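You operate a simulated robot arm through the tools that you are given. There is no shell and no other tool. Be economical: measure what you need, move in short steps, check, and stop when the job is done.

You are at the controls of a simulated two-armed robot. One attempt, no reset.

JOB
Pick up the brown parts carton that says "Springs" from the grey table top with one hand, pass it to the other hand and put it on the green shelf of the tall rack. Set down upright: brown parts carton.

It is judged by the outcome, as a careful person would: the job done as asked, and still so three seconds after it is handed in. It fails if anything else is knocked over, pushed out of place, dropped, spilled or broken.

ROBOT AND FRAMES
Two 7-joint arms with two-finger parallel grippers on one trunk, on a base that drives. Base frame: it is fixed to the floor where the robot stands at the start and does not move with it; the origin is under the middle of the robot, x ahead of it, y to its left, z up. Units: mm, rad, N and s.
The left shoulder is at the start at [70, 177, 995], the right one opposite. With the tool pointing down near the work surface each hand reaches from about 300 to 740 mm from the robot's upright axis, wherever it stands, measured 20 degrees to its own side. Places, roughly: green shelf of the tall rack [600, -1500, 900]. Payload 3.43 kg a hand.
The TCP of each hand is the grasp point between the finger pads, 30 mm short of the fingertips. In the tool frame z runs along the fingers and y along their closing line. Largest opening 94 mm; finger width 28, thickness 10; the body of the gripper, 50 by 96 mm, starts 55 mm behind the TCP.
Orientation is told as [roll, pitch, yaw] about the base's x, y, z axes, in that order, counted from this pose: with the fingers straight down and closing along the base's y, the tool's x points along the base's -x, its y along +y and its z along -z.

CONTROLS
- The arms move only by the tool play_rows. It takes "left_commands", "right_commands" or both (then of equal length, played together; a hand with none holds still); each is a list of rows, each a list of 6 numbers: the shift along the tool's x, y, z in units of 50 mm (1.0 is 50 mm), then the turn, a rotation vector about the tool's x, y, z in units of 5 degrees (1.0 is 5 degrees). In form: [[x, y, z, rx, ry, rz], ...]. A call has 1 to 20 rows; each row shifts and turns the commanded pose from where the row before left it, along the tool's axes as they then stand. "left_hand" and "right_hand" are, for a hand that has rows, the finger opening in mm, from 0 to 94, set as the call begins (left out, the last holds). A call with a number of a shift or a turn outside -1 to 1 is refused whole. Rows are played at 5 a second. More than 50 mm and 0.15 rad between two rows, or a gripper value outside its range, and nothing of the call is played. Where a pose cannot be reached the arm comes as near as it can. A force on the tool above 40 N (or 10 N above the force at the start of the call, whichever is more), or a blocked arm, ends the call early, and 0.2 s more pass. The fingers move at their own pace (about 153 mm/s each) and stop on an object; they squeeze with about 39 N. The grip force told is the motor's: it shows also when the fingers shut on nothing. Time passes only in rows, and 0.2 s behind the last, so rows that do not move let the fingers close. The reply holds the time, the measured pose of the TCP, the force on the tool along the base axes, the opening and the grip force, in the units named above and with some noise, with the torque about the TCP (base axes, N m) and any sound that the robot's microphone picked up.
- Cameras (640 x 400 px; columns grow to the right, rows downward): "scene" is now at [123, -0.2, 1300.6]; the picture's right is [-0.10, -1.00, 0.00], its down [-0.70, 0.07, -0.71] and it looks along [0.71, -0.07, -0.70] (base axes); focal length 268 px, centre (320, 200). "left" rides on the left gripper at [76, -14, -103] in its tool frame; the picture's right is [0.18, 0.98, 0.00], its down [-0.75, 0.14, -0.64] and it looks along [-0.63, 0.12, 0.77] (tool axes); focal length 243 px, centre (320, 200). "right" rides on the right gripper at [76, 14, -102] in its tool frame; the picture's right is [-0.18, 0.98, 0.00], its down [-0.75, -0.14, -0.64] and it looks along [-0.63, -0.12, 0.77] (tool axes); focal length 243 px, centre (320, 200). There is no depth. A picture from a camera that has moved, and an enlarged one, comes with that camera's place and axes in the base frame and with its lens. The place of the scene camera against the robot may be out by one fixed shift of up to 12 mm in any direction.
- grab_frame(camera): a new picture of that camera. It takes no simulated time.
- lift_body(by): slides the trunk up (or, below 0, down) by that many mm; the arms and the scene camera ride with it, the base frame stays. It gives what a move gives, with no picture.
- base_move(legs): drives the robot by 1 to 6 legs, each [ahead, turn to the left] in mm and rad, along the robot's own axes; the way and the turn of a leg run together, so that a leg with both is an arc; at most 1500 mm and 3.142 rad a leg. The arms and the cameras ride along, it lands a little off, and it stops where it bumps. It gives what a move gives.
- aim_head(pan, tilt): turns the head with the scene camera to pan (to the left, within 1.501 rad either way) and tilt (down, from -0.506 to 1.204), counted from straight ahead of the robot. It gives what a move gives.
- inspect(camera, box): a new picture of the part [left, top, right, bottom] of that camera's present view, enlarged. It takes no simulated time.
- sign_off(): hands the job in; it is judged then, once.

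Go step by step. Nothing tells you exact positions but the pictures and the camera data: compare them with the known pose of the tool, close in by small moves and look again before you grip or let go. The budget is 120 turns and 92 pictures, counting those below and the enlarged ones. Unless the task says otherwise, let go and move clear before handing in, and close with one line.

The tools are called after "Request:" as a command line: name --argument value ..., lists and objects as JSON in quotes. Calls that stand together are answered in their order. play_rows: Moves the arms, as the interface text tells. Its arguments: {"type":"object","properties":{"left_commands":{"type":"array"},"left_hand":{"type":"number"},"right_commands":{"type":"array"},"right_hand":{"type":"number"}},"required":[]} The other tools are called the same way: lift_body (by) slides the trunk up or down; base_move (legs) drives the base; aim_head (pan, tilt) turns the head that bears the scene camera; grab_frame (camera) takes a picture; inspect (camera, box) takes an enlarged picture of a part of a camera's view; sign_off () hands the job in.

At the start:

```text
time_s: 0.0
left_eef_pos: [531.2, 272.8, 975.3]
left_ee_rot: [0.001, -0.001, -0.003]
left_contact_force: [0.2, 0.6, 0.3]
left_moment: [0.0, 0.01, -0.01]
left_opening: 94.0
left_grasp_force: 0.0
right_eef_pos: [392.2, -163.8, 1040.1]
right_ee_rot: [0.003, 0.0, 0.0]
right_contact_force: [0.5, -0.6, -0.1]
right_moment: [-0.01, 0.02, -0.07]
right_opening: 94.1
right_grasp_force: 0.2
trunk travel left (down, up): [-575.0, 265.0]
robot x, y, heading: [-1.0, -1.9, 0.006]
head pan, tilt: [-0.098, 0.775]
```

scene: 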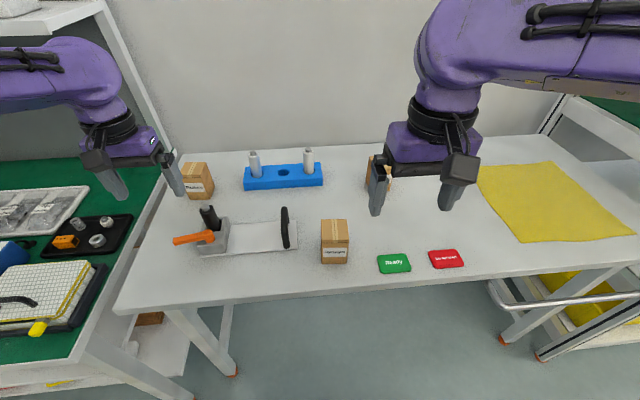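
right: 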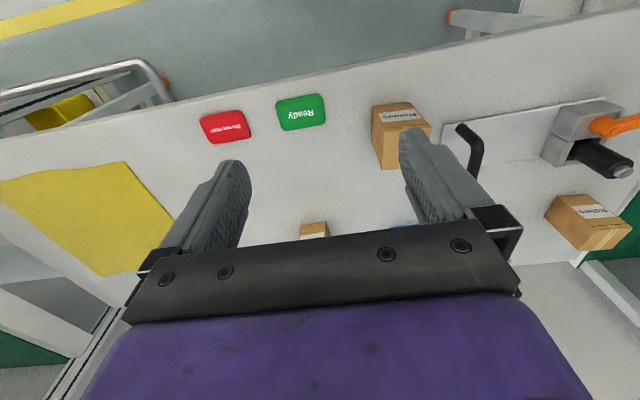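
left: 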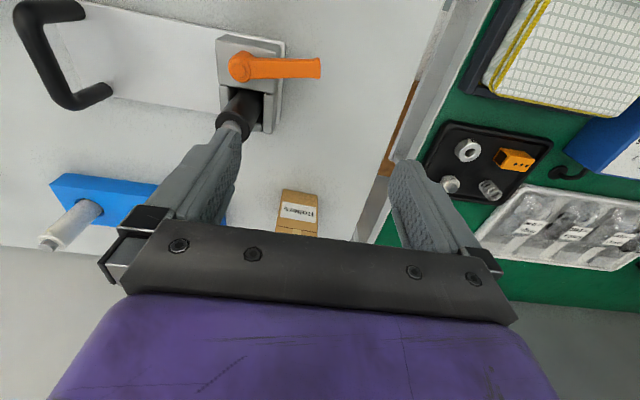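

I see three cartons on the table: front middle, back left, and one behind the right gripper. I'll enlarge views to read their labels.

Request:
inspect --camera "scene" --box '[300, 140, 420, 270]'

Request:
inspect --camera "right" --box '[280, 90, 640, 260]'

Request:
inspect --camera "scene" --box '[160, 140, 240, 210]'

```text
3.08 times, centred on (360, 205) of scene
camera zoom: at [123.0, -0.2, 1300.6], right [-0.1, -1.0, 0.0], down [-0.7, 0.07, -0.71], along [0.71, -0.07, -0.7], focal length 825 px, centre (197, 185)
```

zoom: 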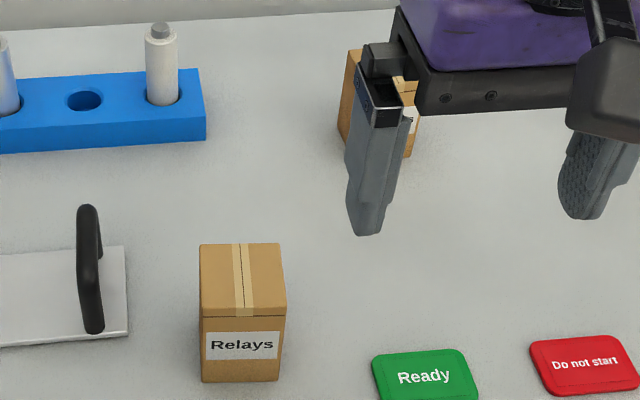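

```text
1.78 times, centred on (460, 175) of right
camera zoom: at [315.1, -151.4, 1142.1], right [0.18, 0.98, 0.0], down [0.75, -0.14, 0.64], along [0.63, -0.12, -0.77], focal length 431 px, centre (71, 244)
```

zoom: 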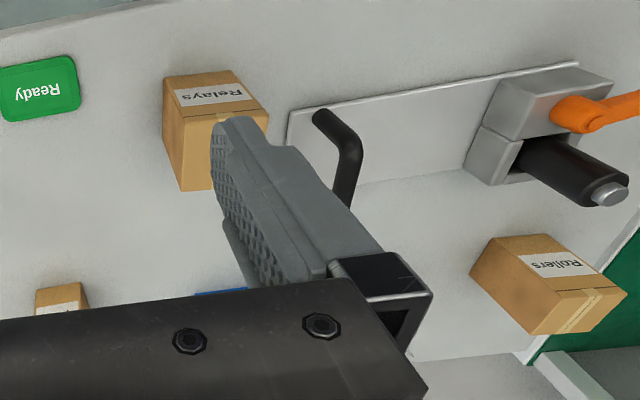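

```text
5.71 times, centred on (200, 175) of scene
camera zoom: at [123.0, -0.2, 1300.6], right [-0.1, -1.0, 0.0], down [-0.7, 0.07, -0.71], along [0.71, -0.07, -0.7], focal length 1532 px, centre (1006, 343)
```

zoom: 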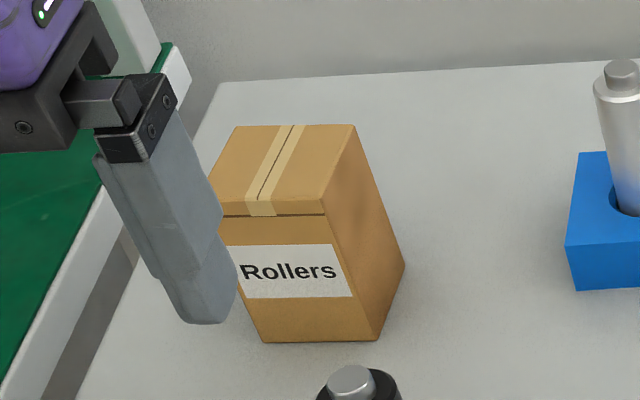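

The third carton, hidden behind the right gripper near (700, -228), should be Springs. I'll slide the right hand aside to see it, and point the head there.

Request:
play_rows --right_commands '[[0, -1, 0, 0, 0, 0], [0, -1, 0, 0, 0, 0], [0, -1, 0, 0, 0, 0], [0, -1, 0, 0, 0, 0]]'

Request:
grab_frame --camera "scene"

Request:
inspect --camera "scene" --box '[340, 140, 420, 200]'

```text
time_s: 1.0
left_eef_pos: [530.2, 270.1, 976.8]
left_ee_rot: [0.001, -0.001, -0.001]
left_contact_force: [0.7, 0.3, -0.3]
left_moment: [-0.02, 0.03, -0.01]
left_opening: 94.1
left_grasp_force: 0.2
right_eef_pos: [393.0, -367.4, 1035.0]
right_ee_rot: [0.004, -0.003, 0.002]
right_contact_force: [0.5, -0.2, 0.1]
right_moment: [0.04, -0.01, -0.01]
right_opening: 94.2
right_grasp_force: 0.0
trunk travel left (down, up): [-575.0, 265.0]
robot x, y, heading: [-0.4, 1.4, -0.002]
head pan, tilt: [-0.098, 0.775]
```

```text
85 pictures are left
camera scene: at [123.0, -2.9, 1300.6], right [-0.1, -1.0, 0.0], down [-0.7, 0.07, -0.71], along [0.71, -0.07, -0.7], focal length 268 px, centre (320, 200)
```

scene: 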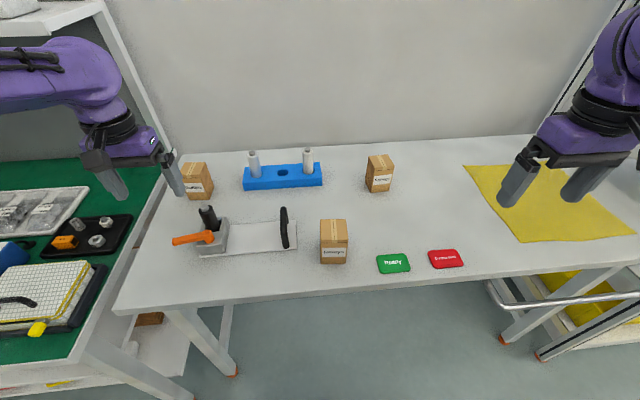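

```text
6.67 times, centred on (380, 170) of scene
camera zoom: at [123.0, -2.9, 1300.6], right [-0.1, -1.0, 0.0], down [-0.7, 0.07, -0.71], along [0.71, -0.07, -0.7], focal length 1787 px, centre (-80, 400)
```

zoom: 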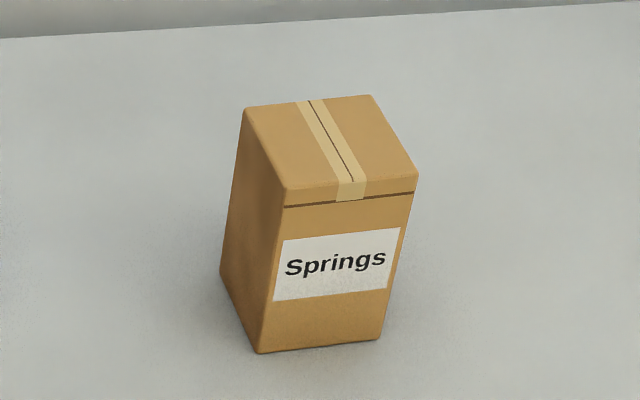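

The "Springs" carton is confirmed: about 54×53×87 mm, centred near (695, -227) and turned about 0.06 rad. Next I look at the rack to plan the handover and placing.

Request:
aim_head --pan -1.25 --tilt 0.35

Request:
grab_frame --camera "scene"

```text
time_s: 2.4
left_eef_pos: [530.1, 272.4, 976.1]
left_ee_rot: [0.0, -0.001, -0.001]
left_contact_force: [0.1, -1.0, 0.8]
left_moment: [0.0, 0.02, 0.01]
left_opening: 93.9
left_grasp_force: 0.0
right_eef_pos: [391.4, -364.9, 1036.5]
right_ee_rot: [0.003, 0.0, -0.001]
right_contact_force: [-0.5, -0.3, -1.1]
right_moment: [-0.01, 0.0, 0.0]
right_opening: 93.9
right_grasp_force: 0.0
trunk travel left (down, up): [-575.0, 265.0]
robot x, y, heading: [3.5, -1.9, 0.004]
head pan, tilt: [-1.25, 0.351]
```

```text
83 pictures are left
camera scene: at [71.1, -80.8, 1338.3], right [-0.95, -0.32, 0.0], down [-0.11, 0.33, -0.94], along [0.3, -0.89, -0.34], focal length 268 px, centre (320, 200)
```

scene: 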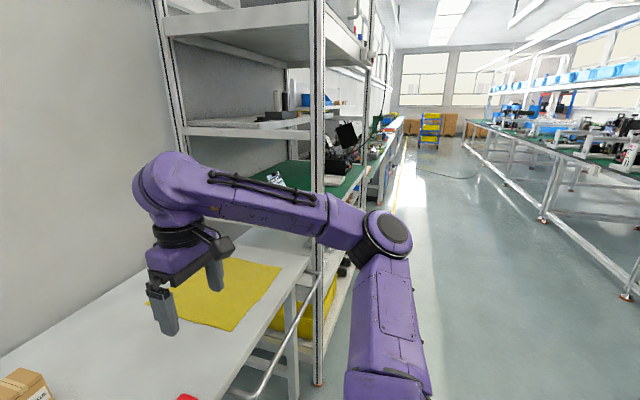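

Request:
inspect --camera "scene" --box '[160, 80, 420, 240]'

```text
2.46 times, centred on (290, 160) of scene
camera zoom: at [71.1, -80.8, 1338.3], right [-0.95, -0.32, 0.0], down [-0.11, 0.33, -0.94], along [0.3, -0.89, -0.34], focal length 660 px, centre (394, 298)
```

zoom: 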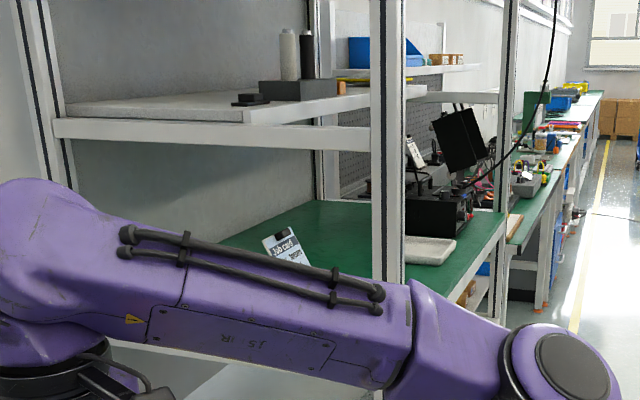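

The rack has a shelf above the green one, so I'll pick from above with the right hand, hand over to a forward-tilted left hand, and place from the aisle side. First I bring the right hand above the carton and compare.

Request:
play_rows --right_commands '[[-1, 0.46, 0.2, 0, 0, -0.25], [-1, 0.46, 0.2, 0, 0, -0.25], [-1, 0.46, 0.2, 0, 0, -0.25], [-1, 0.46, 0.2, 0, 0, 0], [-1, 0.46, 0.2, 0, 0, 0], [-1, 0.46, 0.2, 0, 0, 0]]'

Request:
aim_head --pan -0.3 --tilt 0.7

Request:
inspect --camera "scene" --box '[220, 80, 460, 230]'

Request:
grab_frame --camera "right"

```text
refused: row 1 steps farther than a row can; nothing moved
```

```text
time_s: 3.6
left_eef_pos: [531.7, 272.1, 976.0]
left_ee_rot: [0.0, -0.002, -0.004]
left_contact_force: [0.0, 0.6, -0.1]
left_moment: [-0.01, 0.01, -0.01]
left_opening: 93.9
left_grasp_force: 0.0
right_eef_pos: [391.7, -364.6, 1037.2]
right_ee_rot: [0.002, -0.001, 0.0]
right_contact_force: [-0.9, 0.0, 0.0]
right_moment: [0.01, 0.03, -0.04]
right_opening: 94.1
right_grasp_force: 0.0
trunk travel left (down, up): [-575.0, 265.0]
robot x, y, heading: [0.9, 1.3, 0.0]
head pan, tilt: [-0.3, 0.7]
```

```text
2.67 times, centred on (340, 155) of scene
camera zoom: at [122.8, -17.6, 1307.0], right [-0.3, -0.95, 0.0], down [-0.61, 0.19, -0.77], along [0.73, -0.23, -0.64], focal length 715 px, centre (267, 320)
```

zoom: 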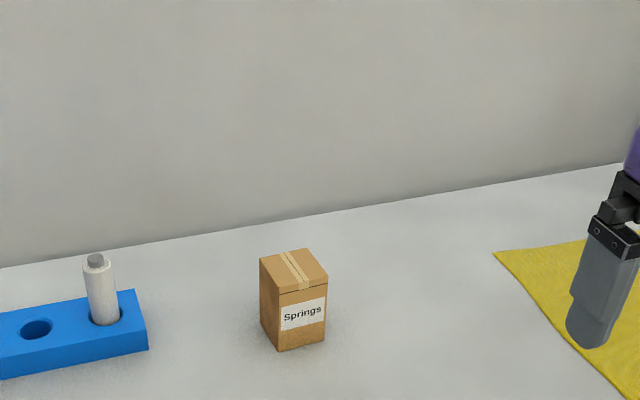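

```text
80 pictures are left
camera right: at [315.6, -351.8, 1139.8], right [0.18, 0.98, 0.0], down [0.75, -0.14, 0.64], along [0.63, -0.12, -0.77], focal length 243 px, centre (320, 200)
```

right: 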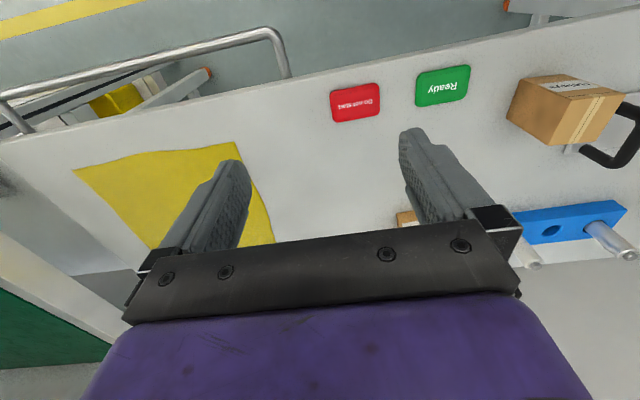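

The combined step was too long; I repeat with smaller rows.

Request:
play_rows --right_commands '[[-0.76, 0.345, 0.19, 0, 0, -0.15], [-0.76, 0.345, 0.19, 0, 0, -0.15], [-0.76, 0.345, 0.19, 0, 0, -0.15], [-0.76, 0.345, 0.19, 0, 0, -0.15], [-0.76, 0.345, 0.19, 0, 0, -0.15], [-0.76, 0.345, 0.19, 0, 0, 0], [-0.76, 0.345, 0.19, 0, 0, 0], [-0.76, 0.345, 0.19, 0, 0, 0], [0, 0, 0, 0, 0, 0]]'

Request:
inspect --camera "scene" --box '[220, 80, 460, 230]'

Request:
grab_frame --camera "right"

```text
time_s: 5.6
left_eef_pos: [530.3, 272.5, 978.2]
left_ee_rot: [0.0, -0.003, -0.004]
left_contact_force: [0.1, 0.2, 1.0]
left_moment: [0.0, 0.0, -0.01]
left_opening: 93.8
left_grasp_force: 0.0
right_eef_pos: [675.6, -224.2, 960.2]
right_ee_rot: [0.001, -0.001, 0.065]
right_contact_force: [0.2, 0.1, -0.5]
right_moment: [0.01, -0.04, 0.0]
right_opening: 94.1
right_grasp_force: 0.0
right hand out of reach, approached as far as the arm can: row 8
trunk travel left (down, up): [-575.0, 265.0]
robot x, y, heading: [2.1, -1.0, -0.002]
head pan, tilt: [-0.3, 0.7]
```

```text
2.67 times, centred on (340, 155) of scene
camera zoom: at [121.4, -17.6, 1307.1], right [-0.3, -0.96, 0.0], down [-0.61, 0.19, -0.77], along [0.73, -0.23, -0.64], focal length 715 px, centre (267, 320)
```

zoom: 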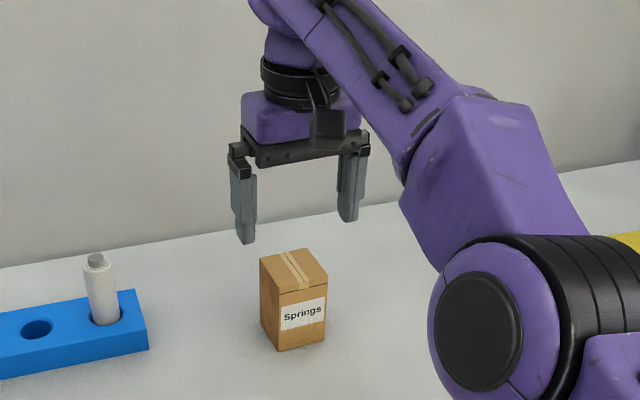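

```text
78 pictures are left
camera right: at [599.5, -217.1, 1062.6], right [0.12, 0.99, 0.0], down [0.76, -0.09, 0.64], along [0.64, -0.08, -0.77], focal length 243 px, centre (320, 200)
```

right: 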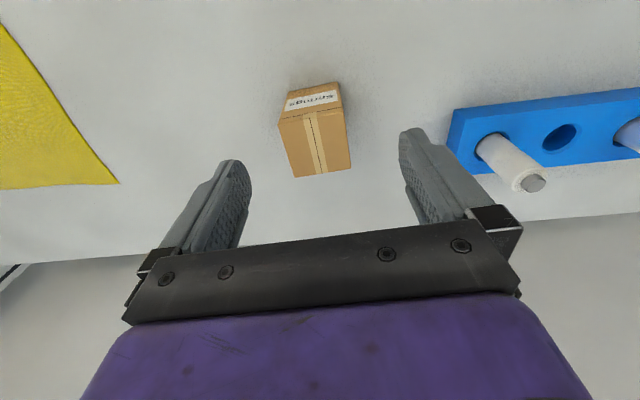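

The arm is 20 mm short of the carton, so I'll drive ahead 70 mm (hands are well above everything) and look again with the wrist camera.

Request:
base_move --legs '[[70, 0]]'

Request:
inspect --camera "right" --box '[220, 60, 420, 260]'

```text
time_s: 6.6
left_eef_pos: [598.3, 271.9, 976.2]
left_ee_rot: [0.0, -0.004, -0.003]
left_contact_force: [-0.3, -0.3, 0.0]
left_moment: [-0.02, -0.03, 0.0]
left_opening: 93.9
left_grasp_force: 0.1
right_eef_pos: [744.8, -225.5, 961.4]
right_ee_rot: [0.002, -0.004, 0.064]
right_contact_force: [-0.1, -0.1, -0.4]
right_moment: [-0.01, 0.01, 0.02]
right_opening: 93.9
right_grasp_force: 0.0
trunk travel left (down, up): [-575.0, 265.0]
robot x, y, heading: [68.8, -1.3, 0.0]
head pan, tilt: [-0.3, 0.7]
```

```text
2.00 times, centred on (320, 160) of right
camera zoom: at [667.6, -217.3, 1063.4], right [0.12, 0.99, 0.0], down [0.76, -0.09, 0.64], along [0.64, -0.08, -0.77], focal length 485 px, centre (320, 280)
```

zoom: 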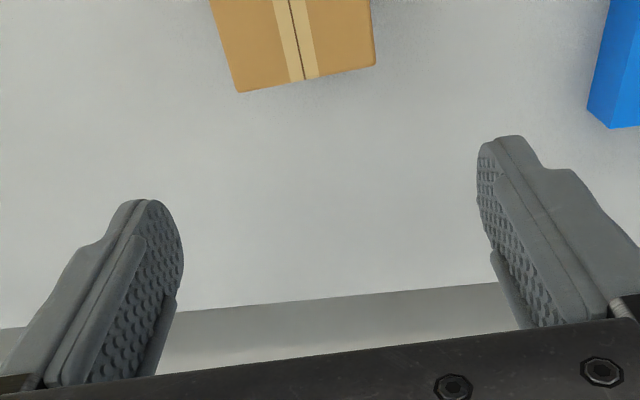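

The wrist view puts the carton centre near (702, -233). I'll move back over it and check.

Request:
play_rows --right_commands '[[0.868, -0.094, 0, 0, 0, 0], [0, 0, 0.4, 0, 0, 0], [0, 0, 0, 0, 0, 0]]'

Request:
grab_frame --camera "right"

Request:
inspect --camera "scene" --box '[220, 80, 460, 230]'

```text
time_s: 7.4
left_eef_pos: [597.6, 271.7, 976.5]
left_ee_rot: [0.001, -0.003, -0.004]
left_contact_force: [-0.5, 0.0, 0.3]
left_moment: [-0.01, -0.01, -0.03]
left_opening: 93.7
left_grasp_force: 0.1
right_eef_pos: [703.0, -232.7, 942.9]
right_ee_rot: [0.002, -0.004, 0.065]
right_contact_force: [-0.5, -0.6, 0.2]
right_moment: [0.0, -0.05, 0.02]
right_opening: 94.1
right_grasp_force: 0.1
trunk travel left (down, up): [-575.0, 265.0]
robot x, y, heading: [66.3, -0.4, 0.002]
head pan, tilt: [-0.3, 0.7]
```

```text
76 pictures are left
camera right: at [626.1, -224.5, 1043.2], right [0.12, 0.99, 0.0], down [0.76, -0.09, 0.64], along [0.64, -0.08, -0.76], focal length 243 px, centre (320, 200)
```

right: 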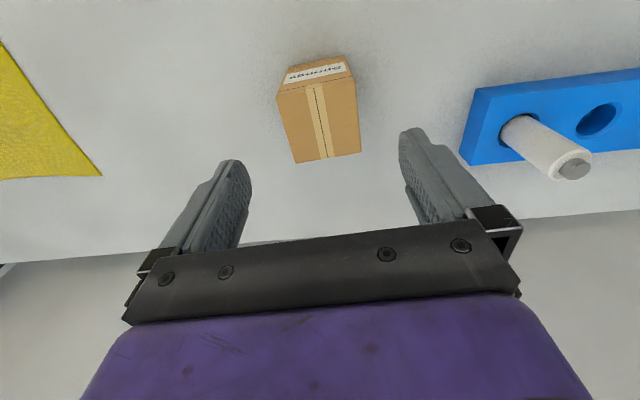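

```text
2.67 times, centred on (340, 155) of scene
camera zoom: at [189.3, -17.3, 1307.2], right [-0.3, -0.96, 0.0], down [-0.61, 0.19, -0.77], along [0.73, -0.23, -0.64], focal length 715 px, centre (267, 320)
```

zoom: 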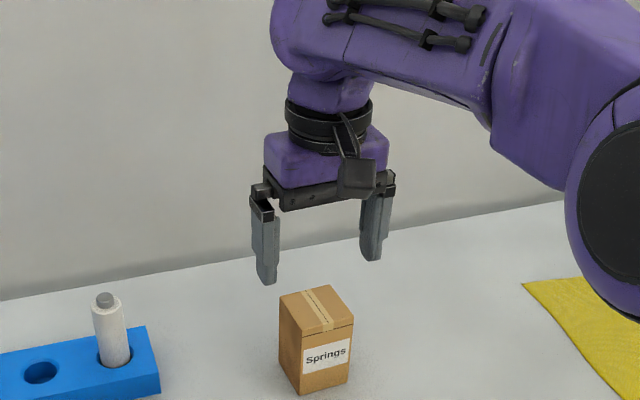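

Centred over the carton. I descend so the fingertips overlap the top ~22 mm, then check before closing.

Request:
play_rows --right_commands '[[0.04, 0, 0.5, 0, 0, 0], [0, 0, 0.5, 0, 0, 0], [0, 0, 0.38, 0, 0, 0], [0, 0, 0, 0, 0, 0]]'

Request:
inspect --camera "scene" --box '[280, 140, 400, 240]'

Request:
grab_frame --camera "right"

```text
time_s: 8.4
left_eef_pos: [597.8, 272.1, 977.0]
left_ee_rot: [0.001, -0.001, -0.006]
left_contact_force: [0.5, 0.0, -0.9]
left_moment: [0.01, 0.0, -0.04]
left_opening: 93.8
left_grasp_force: 0.0
right_eef_pos: [701.0, -233.1, 871.4]
right_ee_rot: [-0.001, -0.001, 0.066]
right_contact_force: [-0.7, 0.2, -0.3]
right_moment: [0.02, 0.01, -0.02]
right_opening: 94.1
right_grasp_force: 0.1
trunk travel left (down, up): [-575.0, 265.0]
robot x, y, heading: [65.7, -1.2, -0.003]
head pan, tilt: [-0.3, 0.7]
```

```text
4.00 times, centred on (340, 190) of scene
camera zoom: at [190.9, -17.3, 1307.0], right [-0.3, -0.96, 0.0], down [-0.62, 0.19, -0.77], along [0.73, -0.23, -0.64], focal length 1072 px, centre (240, 240)
```

zoom: 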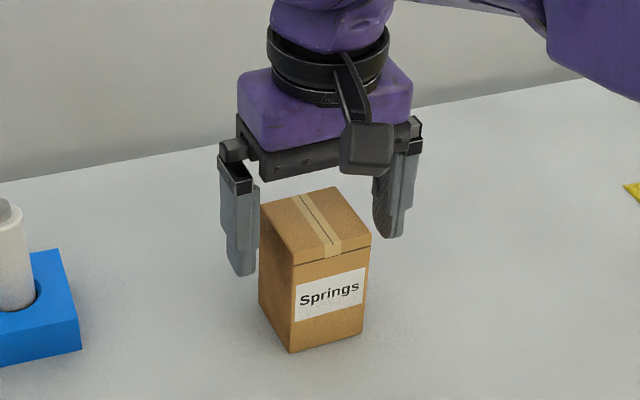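

```text
73 pictures are left
camera right: at [624.4, -224.4, 973.6], right [0.12, 0.99, 0.0], down [0.76, -0.09, 0.64], along [0.64, -0.08, -0.77], focal length 243 px, centre (320, 200)
```

right: 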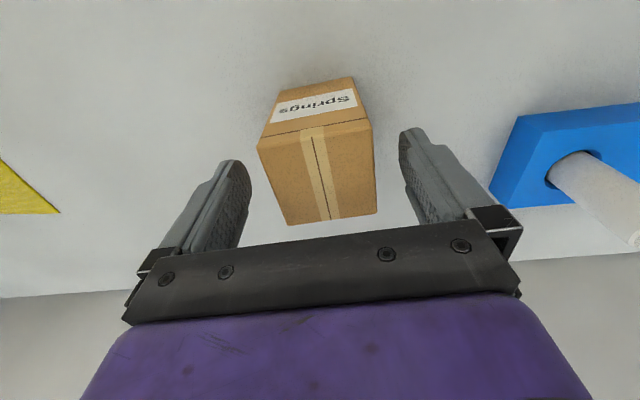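

Fingers straddle the carton top evenly. Closing the right hand.

Request:
play_rows --right_commands '[[0, 0, 0, 0, 0, 0], [0, 0, 0, 0, 0, 0], [0, 0, 0, 0, 0, 0]]' --right_hand 20

Request:
inspect --camera "scene" --box '[280, 140, 400, 240]'

```text
time_s: 9.2
left_eef_pos: [599.3, 272.5, 975.8]
left_ee_rot: [-0.001, -0.001, -0.003]
left_contact_force: [0.4, 0.8, 0.4]
left_moment: [0.0, -0.03, -0.01]
left_opening: 94.2
left_grasp_force: 0.1
right_eef_pos: [700.2, -233.4, 871.2]
right_ee_rot: [0.001, -0.002, 0.065]
right_contact_force: [1.2, -0.1, 0.9]
right_moment: [0.03, -0.06, 0.03]
right_opening: 59.8
right_grasp_force: 38.9
trunk travel left (down, up): [-575.0, 265.0]
robot x, y, heading: [65.4, 3.1, 0.002]
head pan, tilt: [-0.3, 0.7]
```

```text
4.00 times, centred on (340, 190) of scene
camera zoom: at [191.3, -17.3, 1307.0], right [-0.3, -0.96, 0.0], down [-0.62, 0.19, -0.76], along [0.73, -0.23, -0.64], focal length 1072 px, centre (240, 240)
```

zoom: 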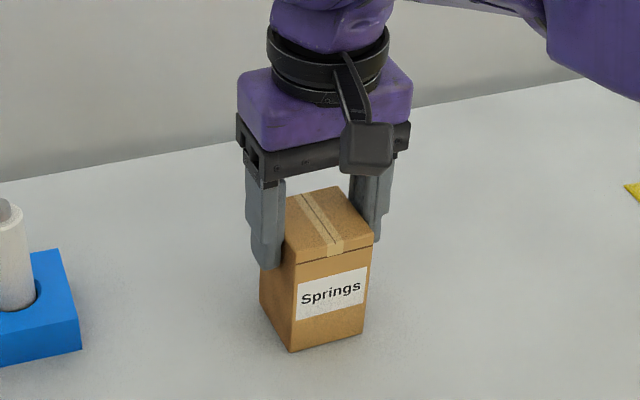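

Gripped at 60 mm with full force. Lifting straight up 150 mm.

Request:
play_rows --right_commands '[[0, 0, -0.5, 0, 0, 0], [0, 0, -0.5, 0, 0, 0], [0, 0, -1, 0, 0, 0], [0, 0, -1, 0, 0, 0], [0, 0, 0, 0, 0, 0]]'

Request:
grab_frame --camera "scene"

Request:
grab_frame --camera "right"

```text
time_s: 10.4
left_eef_pos: [600.8, 272.6, 976.3]
left_ee_rot: [0.0, -0.001, -0.003]
left_contact_force: [0.7, 0.2, -0.5]
left_moment: [0.0, 0.03, 0.03]
left_opening: 94.1
left_grasp_force: 0.1
right_eef_pos: [698.7, -233.5, 1022.2]
right_ee_rot: [0.001, -0.001, 0.063]
right_contact_force: [-0.5, 0.1, -1.9]
right_moment: [0.02, 0.03, -0.01]
right_opening: 59.6
right_grasp_force: 39.2
trunk travel left (down, up): [-575.0, 265.0]
robot x, y, heading: [66.8, -0.7, 0.005]
head pan, tilt: [-0.3, 0.7]
```

```text
71 pictures are left
camera scene: at [192.3, -17.8, 1306.8], right [-0.3, -0.96, 0.0], down [-0.62, 0.19, -0.76], along [0.73, -0.23, -0.64], focal length 268 px, centre (320, 200)
```

scene: 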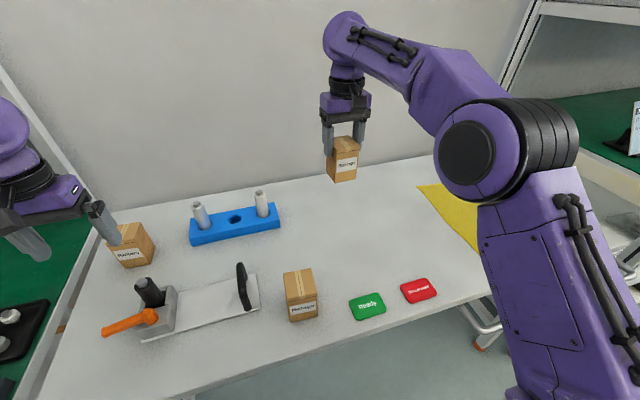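

```text
70 pictures are left
camera right: at [623.0, -225.1, 1124.5], right [0.12, 0.99, 0.0], down [0.76, -0.09, 0.64], along [0.64, -0.08, -0.77], focal length 243 px, centre (320, 200)
```

right: 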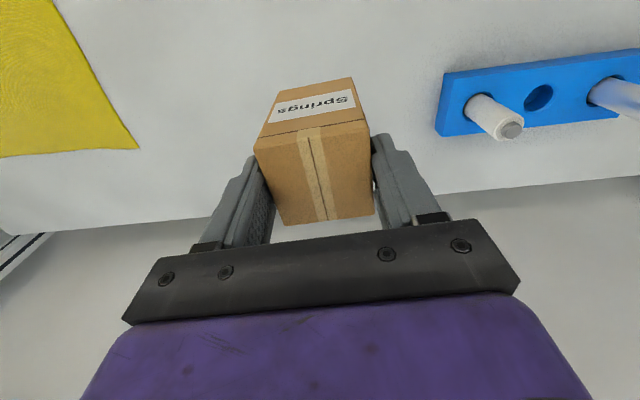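

Carton is held firmly. I back the robot away 250 mm from the table so the handover happens clear of the other things.

Request:
base_move --legs '[[-250, 0]]'

Request:
aim_head --pan 0.05 --tilt 0.6

```text
time_s: 12.2
left_eef_pos: [347.2, 271.6, 976.5]
left_ee_rot: [0.0, -0.001, -0.003]
left_contact_force: [-0.4, 0.0, 0.0]
left_moment: [0.04, -0.03, 0.03]
left_opening: 93.9
left_grasp_force: 0.1
right_eef_pos: [447.0, -232.4, 1021.7]
right_ee_rot: [0.003, -0.002, 0.065]
right_contact_force: [0.0, -0.1, -2.0]
right_moment: [-0.01, 0.01, -0.01]
right_opening: 59.9
right_grasp_force: 39.5
trunk travel left (down, up): [-575.0, 265.0]
robot x, y, heading: [-182.8, 0.6, -0.004]
head pan, tilt: [-0.3, 0.7]
```

```text
time_s: 13.1
left_eef_pos: [347.6, 272.0, 975.8]
left_ee_rot: [0.0, -0.001, -0.004]
left_contact_force: [0.0, 0.6, -0.2]
left_moment: [-0.03, -0.01, -0.01]
left_opening: 94.0
left_grasp_force: 0.1
right_eef_pos: [447.7, -232.8, 1022.3]
right_ee_rot: [0.001, 0.002, 0.065]
right_contact_force: [0.4, 0.5, -1.6]
right_moment: [0.02, 0.02, 0.05]
right_opening: 59.8
right_grasp_force: 38.5
trunk travel left (down, up): [-575.0, 265.0]
robot x, y, heading: [-181.5, 0.7, -0.001]
head pan, tilt: [0.051, 0.6]
```

Now I turn both hands to a shared yaw of about -0.8 rad so the left fingers can come in alongside the right ones.

Request:
play_rows --right_commands '[[0, 0, 0, 0, 0, 0.991], [0, 0, 0, 0, 0, 0.991], [0, 0, 0, 0, 0, 0.991], [0, 0, 0, 0, 0, 0.991], [0, 0, 0, 0, 0, 0.991], [0, 0, 0, 0, 0, 0.991], [0, 0, 0, 0, 0, 0.991], [0, 0, 0, 0, 0, 0.991], [0, 0, 0, 0, 0, 0.991], [0, 0, 0, 0, 0, 0.991], [0, 0, 0, 0, 0, 0]]' --left_commands '[[0, 0, 0, 0, 0, 0.913], [0, 0, 0, 0, 0, 0.913], [0, 0, 0, 0, 0, 0.913], [0, 0, 0, 0, 0, 0.913], [0, 0, 0, 0, 0, 0.913], [0, 0, 0, 0, 0, 0.913], [0, 0, 0, 0, 0, 0.913], [0, 0, 0, 0, 0, 0.913], [0, 0, 0, 0, 0, 0.913], [0, 0, 0, 0, 0, 0.913], [0, 0, 0, 0, 0, 0]]'

```text
time_s: 15.5
left_eef_pos: [348.0, 272.1, 975.6]
left_ee_rot: [-0.001, -0.001, -0.802]
left_contact_force: [-0.2, -0.1, -0.2]
left_moment: [-0.03, -0.02, -0.02]
left_opening: 94.1
left_grasp_force: 0.1
right_eef_pos: [448.2, -232.0, 1022.1]
right_ee_rot: [0.002, 0.001, -0.803]
right_contact_force: [-0.3, -0.6, -2.8]
right_moment: [-0.02, 0.02, 0.01]
right_opening: 59.8
right_grasp_force: 38.4
trunk travel left (down, up): [-575.0, 265.0]
robot x, y, heading: [-183.4, 0.6, 0.001]
head pan, tilt: [0.051, 0.6]
```

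Both yaws reached. Now I tilt the left fingers up to 20° below horizontal.

Request:
play_rows --left_commands '[[0, 0, 0, 0, -1, 0], [0, 0, 0, 0, -1, 0], [0, 0, 0, 0, -1, 0], [0, 0, 0, 0, -1, 0], [0, 0, 0, 0, -1, 0], [0, 0, 0, 0, -1, 0], [0, 0, 0, 0, -1, 0], [0, 0, 0, 0, -1, 0], [0, 0, 0, 0, -1, 0], [0, 0, 0, 0, -1, 0], [0, 0, 0, 0, -1, 0], [0, 0, 0, 0, -1, 0], [0, 0, 0, 0, -1, 0], [0, 0, 0, 0, -1, 0], [0, 0, 0, 0, 0, 0]]'

Request:
grab_frame --camera "scene"

```text
time_s: 18.7
left_eef_pos: [347.2, 272.0, 975.9]
left_ee_rot: [0.004, -1.223, -0.804]
left_contact_force: [-0.2, 0.2, -1.0]
left_moment: [0.01, -0.01, 0.0]
left_opening: 93.8
left_grasp_force: 0.0
right_eef_pos: [447.3, -233.3, 1022.4]
right_ee_rot: [0.001, 0.001, -0.802]
right_contact_force: [0.1, 0.0, -1.6]
right_moment: [0.04, -0.01, -0.01]
right_opening: 59.9
right_grasp_force: 39.2
trunk travel left (down, up): [-575.0, 265.0]
robot x, y, heading: [-184.1, 0.2, 0.005]
head pan, tilt: [0.051, 0.6]
```

```text
69 pictures are left
camera scene: at [-53.2, 11.9, 1315.6], right [0.05, -1.0, 0.0], down [-0.56, -0.03, -0.82], along [0.82, 0.04, -0.57], focal length 268 px, centre (320, 200)
```

scene: 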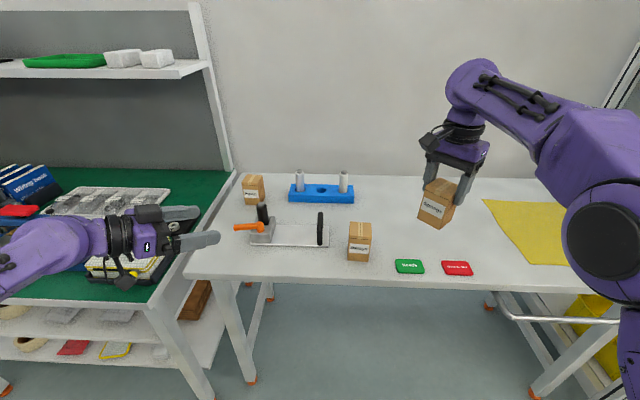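

The left posture works. Now I bring the carton to the handover spot (418, 0, 1000) with the right hand, then the left to its pre-grasp.

Request:
play_rows --right_commands '[[0.625, 0.472, 0.073, 0, 0, 0], [0.625, 0.472, 0.073, 0, 0, 0], [0.625, 0.472, 0.073, 0, 0, 0], [0.625, 0.472, 0.073, 0, 0, 0], [0.625, 0.472, 0.073, 0, 0, 0], [0.625, 0.472, 0.073, 0, 0, 0], [0, 0, 0, 0, 0, 0]]'

Request:
grab_frame --camera "scene"

```text
time_s: 20.3
left_eef_pos: [348.4, 271.7, 977.0]
left_ee_rot: [0.004, -1.221, -0.806]
left_contact_force: [-0.2, -0.4, -0.2]
left_moment: [0.03, -0.01, 0.01]
left_opening: 94.1
left_grasp_force: 0.1
right_eef_pos: [420.1, -0.9, 1001.9]
right_ee_rot: [0.001, 0.002, -0.801]
right_contact_force: [0.6, 0.3, -1.1]
right_moment: [0.0, 0.02, -0.02]
right_opening: 60.0
right_grasp_force: 38.8
trunk travel left (down, up): [-575.0, 265.0]
robot x, y, heading: [-183.4, -0.8, -0.001]
head pan, tilt: [0.051, 0.6]
```

```text
68 pictures are left
camera scene: at [-53.3, 11.4, 1315.6], right [0.05, -1.0, 0.0], down [-0.56, -0.03, -0.82], along [0.82, 0.04, -0.57], focal length 268 px, centre (320, 200)
```

scene: 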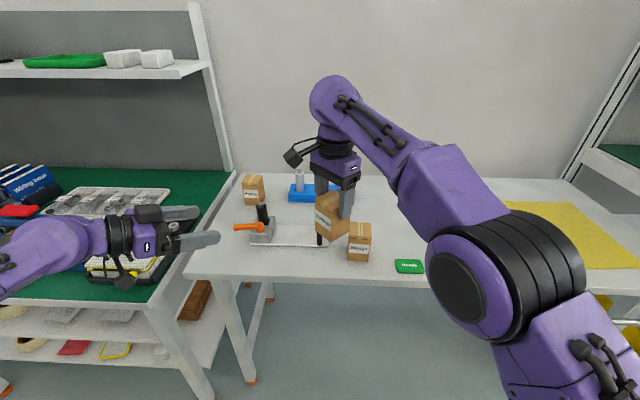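

Request:
play_rows --left_commands '[[-0.217, -0.552, 0.504, 0, 0, 0], [-0.217, -0.552, 0.504, 0, 0, 0], [-0.217, -0.552, 0.504, 0, 0, 0], [-0.217, -0.552, 0.504, 0, 0, 0], [-0.217, -0.552, 0.504, 0, 0, 0], [0, 0, 0, 0, 0, 0]]' --left_hand 94

Request:
grab_frame --camera "scene"

Request:
grab_frame --camera "left"

Request:
grab_frame --camera "right"

```text
time_s: 21.7
left_eef_pos: [344.8, 78.7, 984.4]
left_ee_rot: [-0.002, -1.224, -0.801]
left_contact_force: [0.6, -0.1, -1.2]
left_moment: [-0.03, 0.02, -0.04]
left_opening: 94.1
left_grasp_force: 0.0
right_eef_pos: [419.7, 0.2, 1002.1]
right_ee_rot: [0.0, 0.001, -0.801]
right_contact_force: [-0.4, 0.2, -1.5]
right_moment: [-0.04, -0.02, 0.0]
right_opening: 59.9
right_grasp_force: 39.1
trunk travel left (down, up): [-575.0, 265.0]
robot x, y, heading: [-185.8, -0.3, -0.003]
head pan, tilt: [0.051, 0.6]
```

```text
67 pictures are left
camera scene: at [-53.4, 13.8, 1315.6], right [0.05, -1.0, 0.0], down [-0.56, -0.03, -0.82], along [0.82, 0.04, -0.57], focal length 268 px, centre (320, 200)
```

scene: 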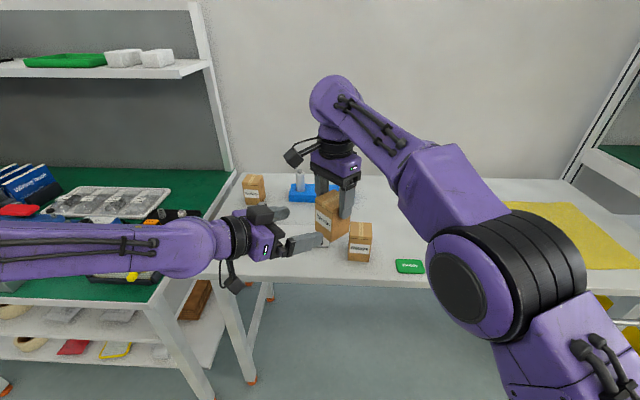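

```text
66 pictures are left
camera left: at [248.0, 155.2, 947.0], right [0.66, 0.73, -0.17], down [-0.14, 0.35, 0.93], along [0.74, -0.59, 0.33], focal length 243 px, centre (320, 200)
```

left: 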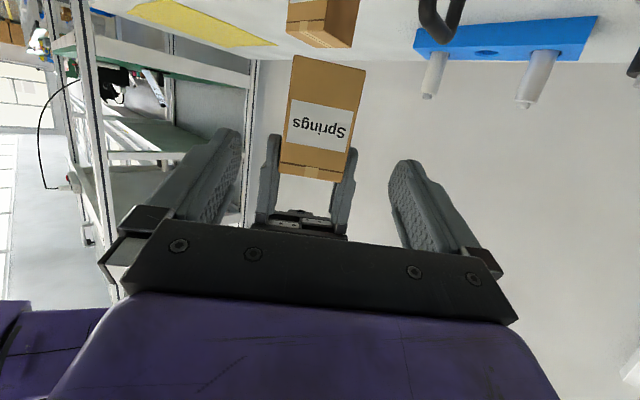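

```text
65 pictures are left
camera right: at [377.4, 64.4, 1103.5], right [0.83, 0.55, 0.0], down [0.42, -0.64, 0.64], along [0.36, -0.54, -0.77], focal length 243 px, centre (320, 200)
```

right: 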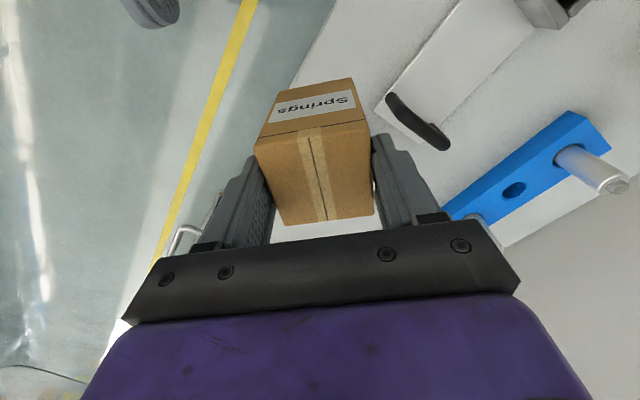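

Alignment agrees in all views: the carton sits centred between the left fingers' path. I advance along the left fingers 109 mm, then look before closing.

Request:
play_rows --left_commands '[[0, 0, 0.55, 0, 0, 0], [0, 0, 0.55, 0, 0, 0], [0, 0, 0.55, 0, 0, 0], [0, 0, 0.53, 0, 0, 0], [0, 0, 0, 0, 0, 0]]'

Request:
grab_frame --camera "left"

Request:
inspect --camera "scene" --box '[220, 120, 400, 280]'

Request:
grab_frame --camera "right"

```text
time_s: 22.9
left_eef_pos: [415.4, 4.1, 947.8]
left_ee_rot: [0.004, -1.224, -0.805]
left_contact_force: [-0.9, 0.3, -0.4]
left_moment: [0.0, 0.02, 0.01]
left_opening: 94.0
left_grasp_force: 0.1
right_eef_pos: [419.8, 0.7, 1001.5]
right_ee_rot: [0.003, 0.002, -0.8]
right_contact_force: [0.0, -0.6, -1.8]
right_moment: [-0.03, -0.03, 0.01]
right_opening: 59.7
right_grasp_force: 38.9
trunk travel left (down, up): [-575.0, 265.0]
robot x, y, heading: [-183.0, 1.2, -0.001]
head pan, tilt: [0.051, 0.6]
```

```text
64 pictures are left
camera left: at [318.3, 81.3, 912.1], right [0.66, 0.73, -0.17], down [-0.14, 0.35, 0.93], along [0.74, -0.59, 0.33], focal length 243 px, centre (320, 200)
```

left: 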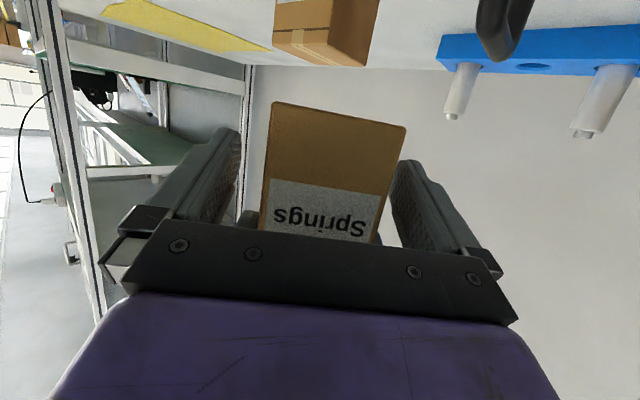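

```text
2.50 times, centred on (310, 200) of scene
camera zoom: at [-53.9, 12.8, 1315.6], right [0.05, -1.0, 0.0], down [-0.56, -0.03, -0.83], along [0.82, 0.04, -0.56], focal length 670 px, centre (345, 200)
```

zoom: 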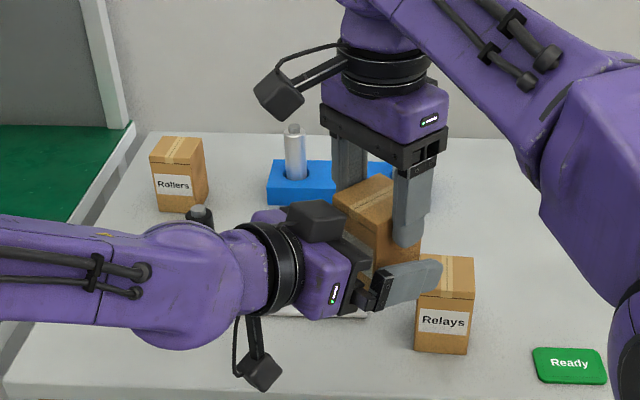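

```text
62 pictures are left
camera right: at [377.0, 63.5, 1103.8], right [0.83, 0.55, 0.0], down [0.42, -0.64, 0.64], along [0.36, -0.53, -0.77], focal length 243 px, centre (320, 200)
```

right: 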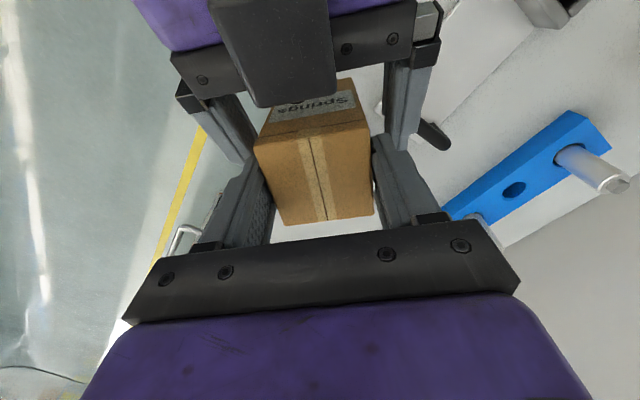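

Left fingers straddle the lower carton, just below the right fingertips. Closing the left hand.

Request:
play_rows --left_commands '[[0, 0, 0, 0, 0, 0], [0, 0, 0, 0, 0, 0], [0, 0, 0, 0, 0, 0]]' --left_hand 20

Request:
inspect --camera "scene" --box '[270, 140, 370, 240]'

Request:
grab_frame --camera "left"

```text
time_s: 23.7
left_eef_pos: [415.0, 3.9, 948.5]
left_ee_rot: [0.003, -1.222, -0.803]
left_contact_force: [6.7, -0.3, -0.3]
left_moment: [0.28, -0.07, -0.03]
left_opening: 59.9
left_grasp_force: 38.7
right_eef_pos: [419.8, -0.0, 1000.8]
right_ee_rot: [0.002, 0.0, -0.802]
right_contact_force: [-6.3, 0.2, 1.4]
right_moment: [-0.3, 0.47, 0.0]
right_opening: 60.1
right_grasp_force: 38.9
trunk travel left (down, up): [-575.0, 265.0]
robot x, y, heading: [-182.1, -3.7, -0.001]
head pan, tilt: [0.051, 0.6]
```

```text
4.00 times, centred on (320, 190) of scene
camera zoom: at [-53.0, 12.3, 1315.5], right [0.05, -1.0, 0.0], down [-0.56, -0.03, -0.82], along [0.82, 0.04, -0.57], focal length 1072 px, centre (320, 240)
```

zoom: 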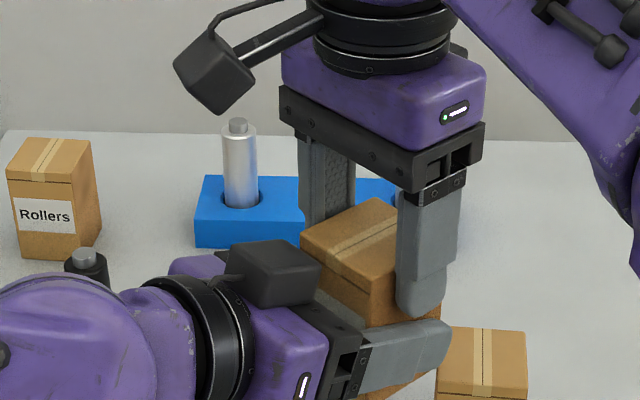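

```text
60 pictures are left
camera left: at [318.8, 81.4, 911.7], right [0.66, 0.73, -0.17], down [-0.14, 0.35, 0.93], along [0.74, -0.59, 0.33], focal length 243 px, centre (320, 200)
```

left: 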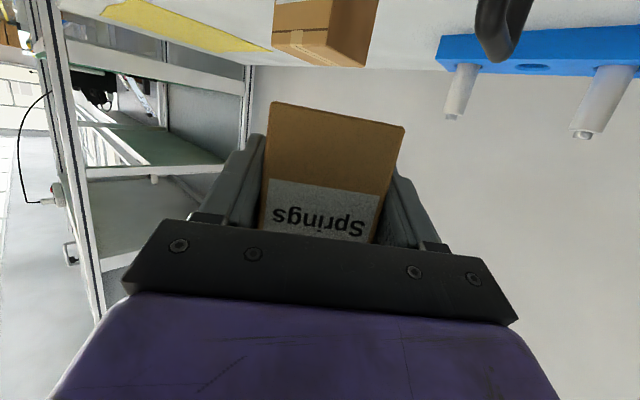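

Both hands hold it at 60 mm. I open the right hand, then raise it straight up.

Request:
play_rows --right_commands '[[0, 0, 0, 0, 0, 0], [0, 0, 0, 0, 0, 0], [0, 0, -0.3, 0, 0, 0], [0, 0, -0.7, 0, 0, 0], [0, 0, -1, 0, 0, 0], [0, 0, -1, 0, 0, 0], [0, 0, 0, 0, 0, 0]]' --right_hand 90

Request:
grab_frame --camera "scene"

Request:
grab_frame --camera "right"

```text
time_s: 25.3
left_eef_pos: [416.0, 5.7, 948.8]
left_ee_rot: [0.001, -1.22, -0.804]
left_contact_force: [-0.4, -0.2, -0.6]
left_moment: [0.0, 0.06, -0.02]
left_opening: 60.2
left_grasp_force: 38.9
right_eef_pos: [400.3, -29.4, 1095.2]
right_ee_rot: [0.006, -0.001, -0.804]
right_contact_force: [0.4, 0.0, -0.1]
right_moment: [-0.01, -0.03, 0.02]
right_opening: 90.0
right_grasp_force: 0.1
right hand out of reach, approached as far as the arm can: row 4, 5, 6
trunk travel left (down, up): [-575.0, 265.0]
robot x, y, heading: [-178.7, 0.7, 0.002]
head pan, tilt: [0.051, 0.6]
```

```text
59 pictures are left
camera scene: at [-52.7, 12.4, 1315.5], right [0.05, -1.0, 0.0], down [-0.56, -0.03, -0.82], along [0.82, 0.04, -0.57], focal length 268 px, centre (320, 200)
```

scene: 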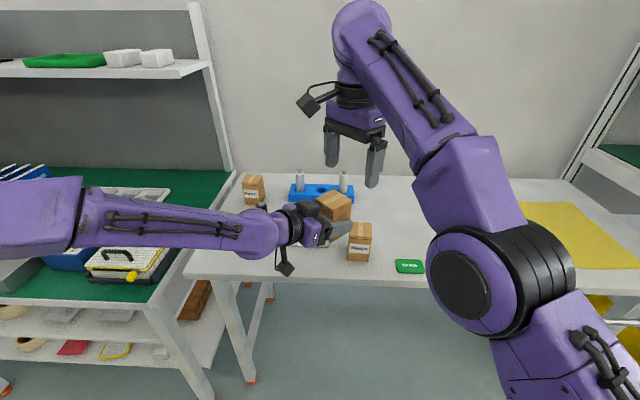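

```text
58 pictures are left
camera right: at [357.0, 33.5, 1197.8], right [0.83, 0.55, 0.0], down [0.42, -0.64, 0.64], along [0.36, -0.53, -0.77], focal length 243 px, centre (320, 200)
```

right: 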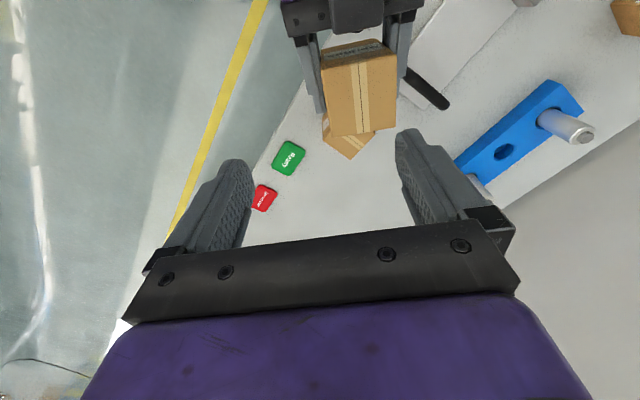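

The left hand holds the carton alone. I tuck the right arm back to its own side, then turn right toward the rack.

Request:
play_rows --right_commands '[[0.035, -0.85, 0.183, 0, 0, 0], [0.035, -0.85, 0.183, 0, 0, 0], [0.035, -0.85, 0.183, 0, 0, 0], [0.035, -0.85, 0.183, 0, 0, 0], [0.035, -0.85, 0.183, 0, 0, 0], [0.035, -0.85, 0.183, 0, 0, 0], [0, 0, 0, 0, 0, 0]]'

Request:
base_move --legs '[[-120, 0], [0, -1.571]]'

Request:
aim_head --pan 0.5 --tilt 0.3

Request:
grab_frame --camera "scene"

```text
time_s: 26.9
left_eef_pos: [415.5, 5.8, 948.1]
left_ee_rot: [0.004, -1.221, -0.803]
left_contact_force: [-0.5, 0.3, 0.0]
left_moment: [0.02, 0.01, -0.02]
left_opening: 59.9
left_grasp_force: 39.1
right_eef_pos: [399.6, -54.1, 1111.7]
right_ee_rot: [0.001, 0.0, -0.802]
right_contact_force: [0.0, -0.2, -1.0]
right_moment: [0.0, 0.01, 0.01]
right_opening: 90.1
right_grasp_force: 0.0
right hand out of reach, approached as far as the arm can: row 1, 2, 3, 4, 5, 6
trunk travel left (down, up): [-575.0, 265.0]
robot x, y, heading: [-183.0, 0.8, 0.001]
head pan, tilt: [0.051, 0.6]
```

```text
time_s: 31.9
left_eef_pos: [-295.4, -598.7, 946.8]
left_ee_rot: [0.003, -1.223, -2.369]
left_contact_force: [0.3, -0.3, -1.4]
left_moment: [-0.01, -0.01, 0.03]
left_opening: 59.9
left_grasp_force: 39.3
right_eef_pos: [-354.5, -584.2, 1111.5]
right_ee_rot: [0.001, 0.001, -2.367]
right_contact_force: [0.2, -0.6, 0.0]
right_moment: [0.0, 0.02, 0.03]
right_opening: 89.8
right_grasp_force: 0.1
trunk travel left (down, up): [-575.0, 265.0]
robot x, y, heading: [-303.2, 3.3, -1.559]
head pan, tilt: [0.051, 0.6]
```

```text
time_s: 32.8
left_eef_pos: [-295.0, -598.4, 947.6]
left_ee_rot: [0.003, -1.222, -2.371]
left_contact_force: [0.5, 0.9, -1.6]
left_moment: [0.0, -0.02, 0.01]
left_opening: 60.1
left_grasp_force: 39.3
right_eef_pos: [-354.6, -582.6, 1110.7]
right_ee_rot: [0.002, 0.001, -2.367]
right_contact_force: [0.6, -0.2, -0.1]
right_moment: [-0.02, -0.03, 0.02]
right_opening: 90.2
right_grasp_force: 0.1
trunk travel left (down, up): [-575.0, 265.0]
robot x, y, heading: [-304.2, 0.3, -1.565]
head pan, tilt: [0.499, 0.3]
```

```text
57 pictures are left
camera scene: at [-266.2, -124.7, 1343.0], right [-0.88, -0.48, 0.0], down [-0.14, 0.26, -0.95], along [0.46, -0.84, -0.3], focal length 268 px, centre (320, 200)
```

scene: 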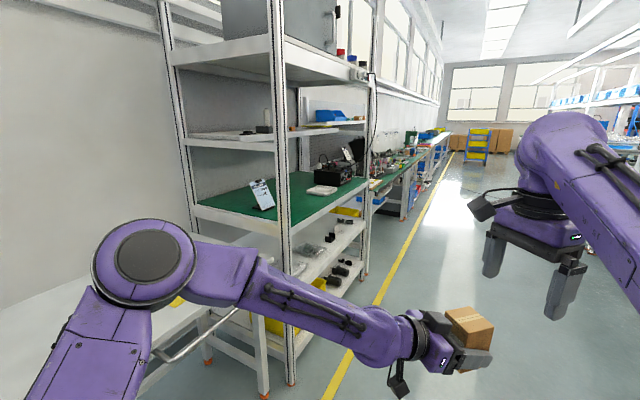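

The rack's front edge is about x = 305, the green shelf spanning y from -910 to -1900, with free space near its front around y = -1280. I first want the right arm tucked, and the left fingers pointing straight ahead of the robot.

Request:
play_rows --right_commands '[[0, 0, 0, 0, 0, 0], [0, 0, 0, 0, 0, 0]]'

```text
time_s: 33.4
left_eef_pos: [-295.1, -599.8, 948.9]
left_ee_rot: [0.003, -1.221, -2.369]
left_contact_force: [0.1, -0.6, -1.3]
left_moment: [0.01, -0.06, -0.01]
left_opening: 59.6
left_grasp_force: 39.1
right_eef_pos: [-354.3, -583.5, 1111.4]
right_ee_rot: [0.002, 0.0, -2.366]
right_contact_force: [-0.4, 0.5, -0.2]
right_moment: [-0.02, 0.0, 0.01]
right_opening: 89.9
right_grasp_force: 0.1
trunk travel left (down, up): [-575.0, 265.0]
robot x, y, heading: [-304.2, -0.9, -1.564]
head pan, tilt: [0.499, 0.3]
```

Request:
play_rows --right_commands '[[0, 0, 0, 0, 0, -1], [0, 0, 0, 0, 0, -1], [0, 0, 0, 0, 0, -1], [0, 0, 0, 0, 0, -1], [0, 0, 0, 0, 0, -1], [0, 0, 0, 0, 0, -1], [0, 0, 0, 0, 0, -1], [0, 0, 0, 0, 0, -1], [0, 0, 0, 0, 0, -1], [0, 0, 0, 0, 0, 0]]'

```text
time_s: 35.6
left_eef_pos: [-295.6, -598.6, 947.8]
left_ee_rot: [0.002, -1.221, -2.37]
left_contact_force: [0.1, -0.6, -2.3]
left_moment: [0.01, -0.01, 0.01]
left_opening: 59.9
left_grasp_force: 39.2
right_eef_pos: [-353.7, -582.3, 1111.2]
right_ee_rot: [0.002, -0.001, -1.579]
right_contact_force: [0.3, -0.5, 0.3]
right_moment: [0.04, 0.02, -0.02]
right_opening: 89.9
right_grasp_force: 0.0
trunk travel left (down, up): [-575.0, 265.0]
robot x, y, heading: [-304.1, 2.3, -1.568]
head pan, tilt: [0.499, 0.3]
```

Yaw is free again. Now I move the right hand to its side and back.

Request:
play_rows --right_commands '[[0, -0.7, 0.2, 0, 0, 0], [0, -0.7, 0.2, 0, 0, 0], [0, -0.7, 0.2, 0, 0, 0], [0.7, -0.4, 0.2, 0, 0, 0], [0.7, -0.3, 0.2, 0, 0, 0], [0.8, 0, 0.2, 0, 0, 0], [0.8, 0, 0.2, 0, 0, 0], [0.8, 0, 0, 0, 0, 0], [0, 0, 0, 0, 0, 0]]'

```text
time_s: 37.6
left_eef_pos: [-296.4, -600.7, 947.5]
left_ee_rot: [0.0, -1.221, -2.368]
left_contact_force: [-0.1, -1.2, -1.8]
left_moment: [0.01, 0.02, -0.01]
left_opening: 60.2
left_grasp_force: 39.1
right_eef_pos: [-490.7, -389.7, 1039.0]
right_ee_rot: [0.001, -0.001, -1.581]
right_contact_force: [-0.2, -0.2, -0.3]
right_moment: [0.04, -0.04, 0.04]
right_opening: 89.9
right_grasp_force: 0.0
trunk travel left (down, up): [-575.0, 265.0]
robot x, y, heading: [-304.0, -2.2, -1.561]
head pan, tilt: [0.499, 0.3]
```

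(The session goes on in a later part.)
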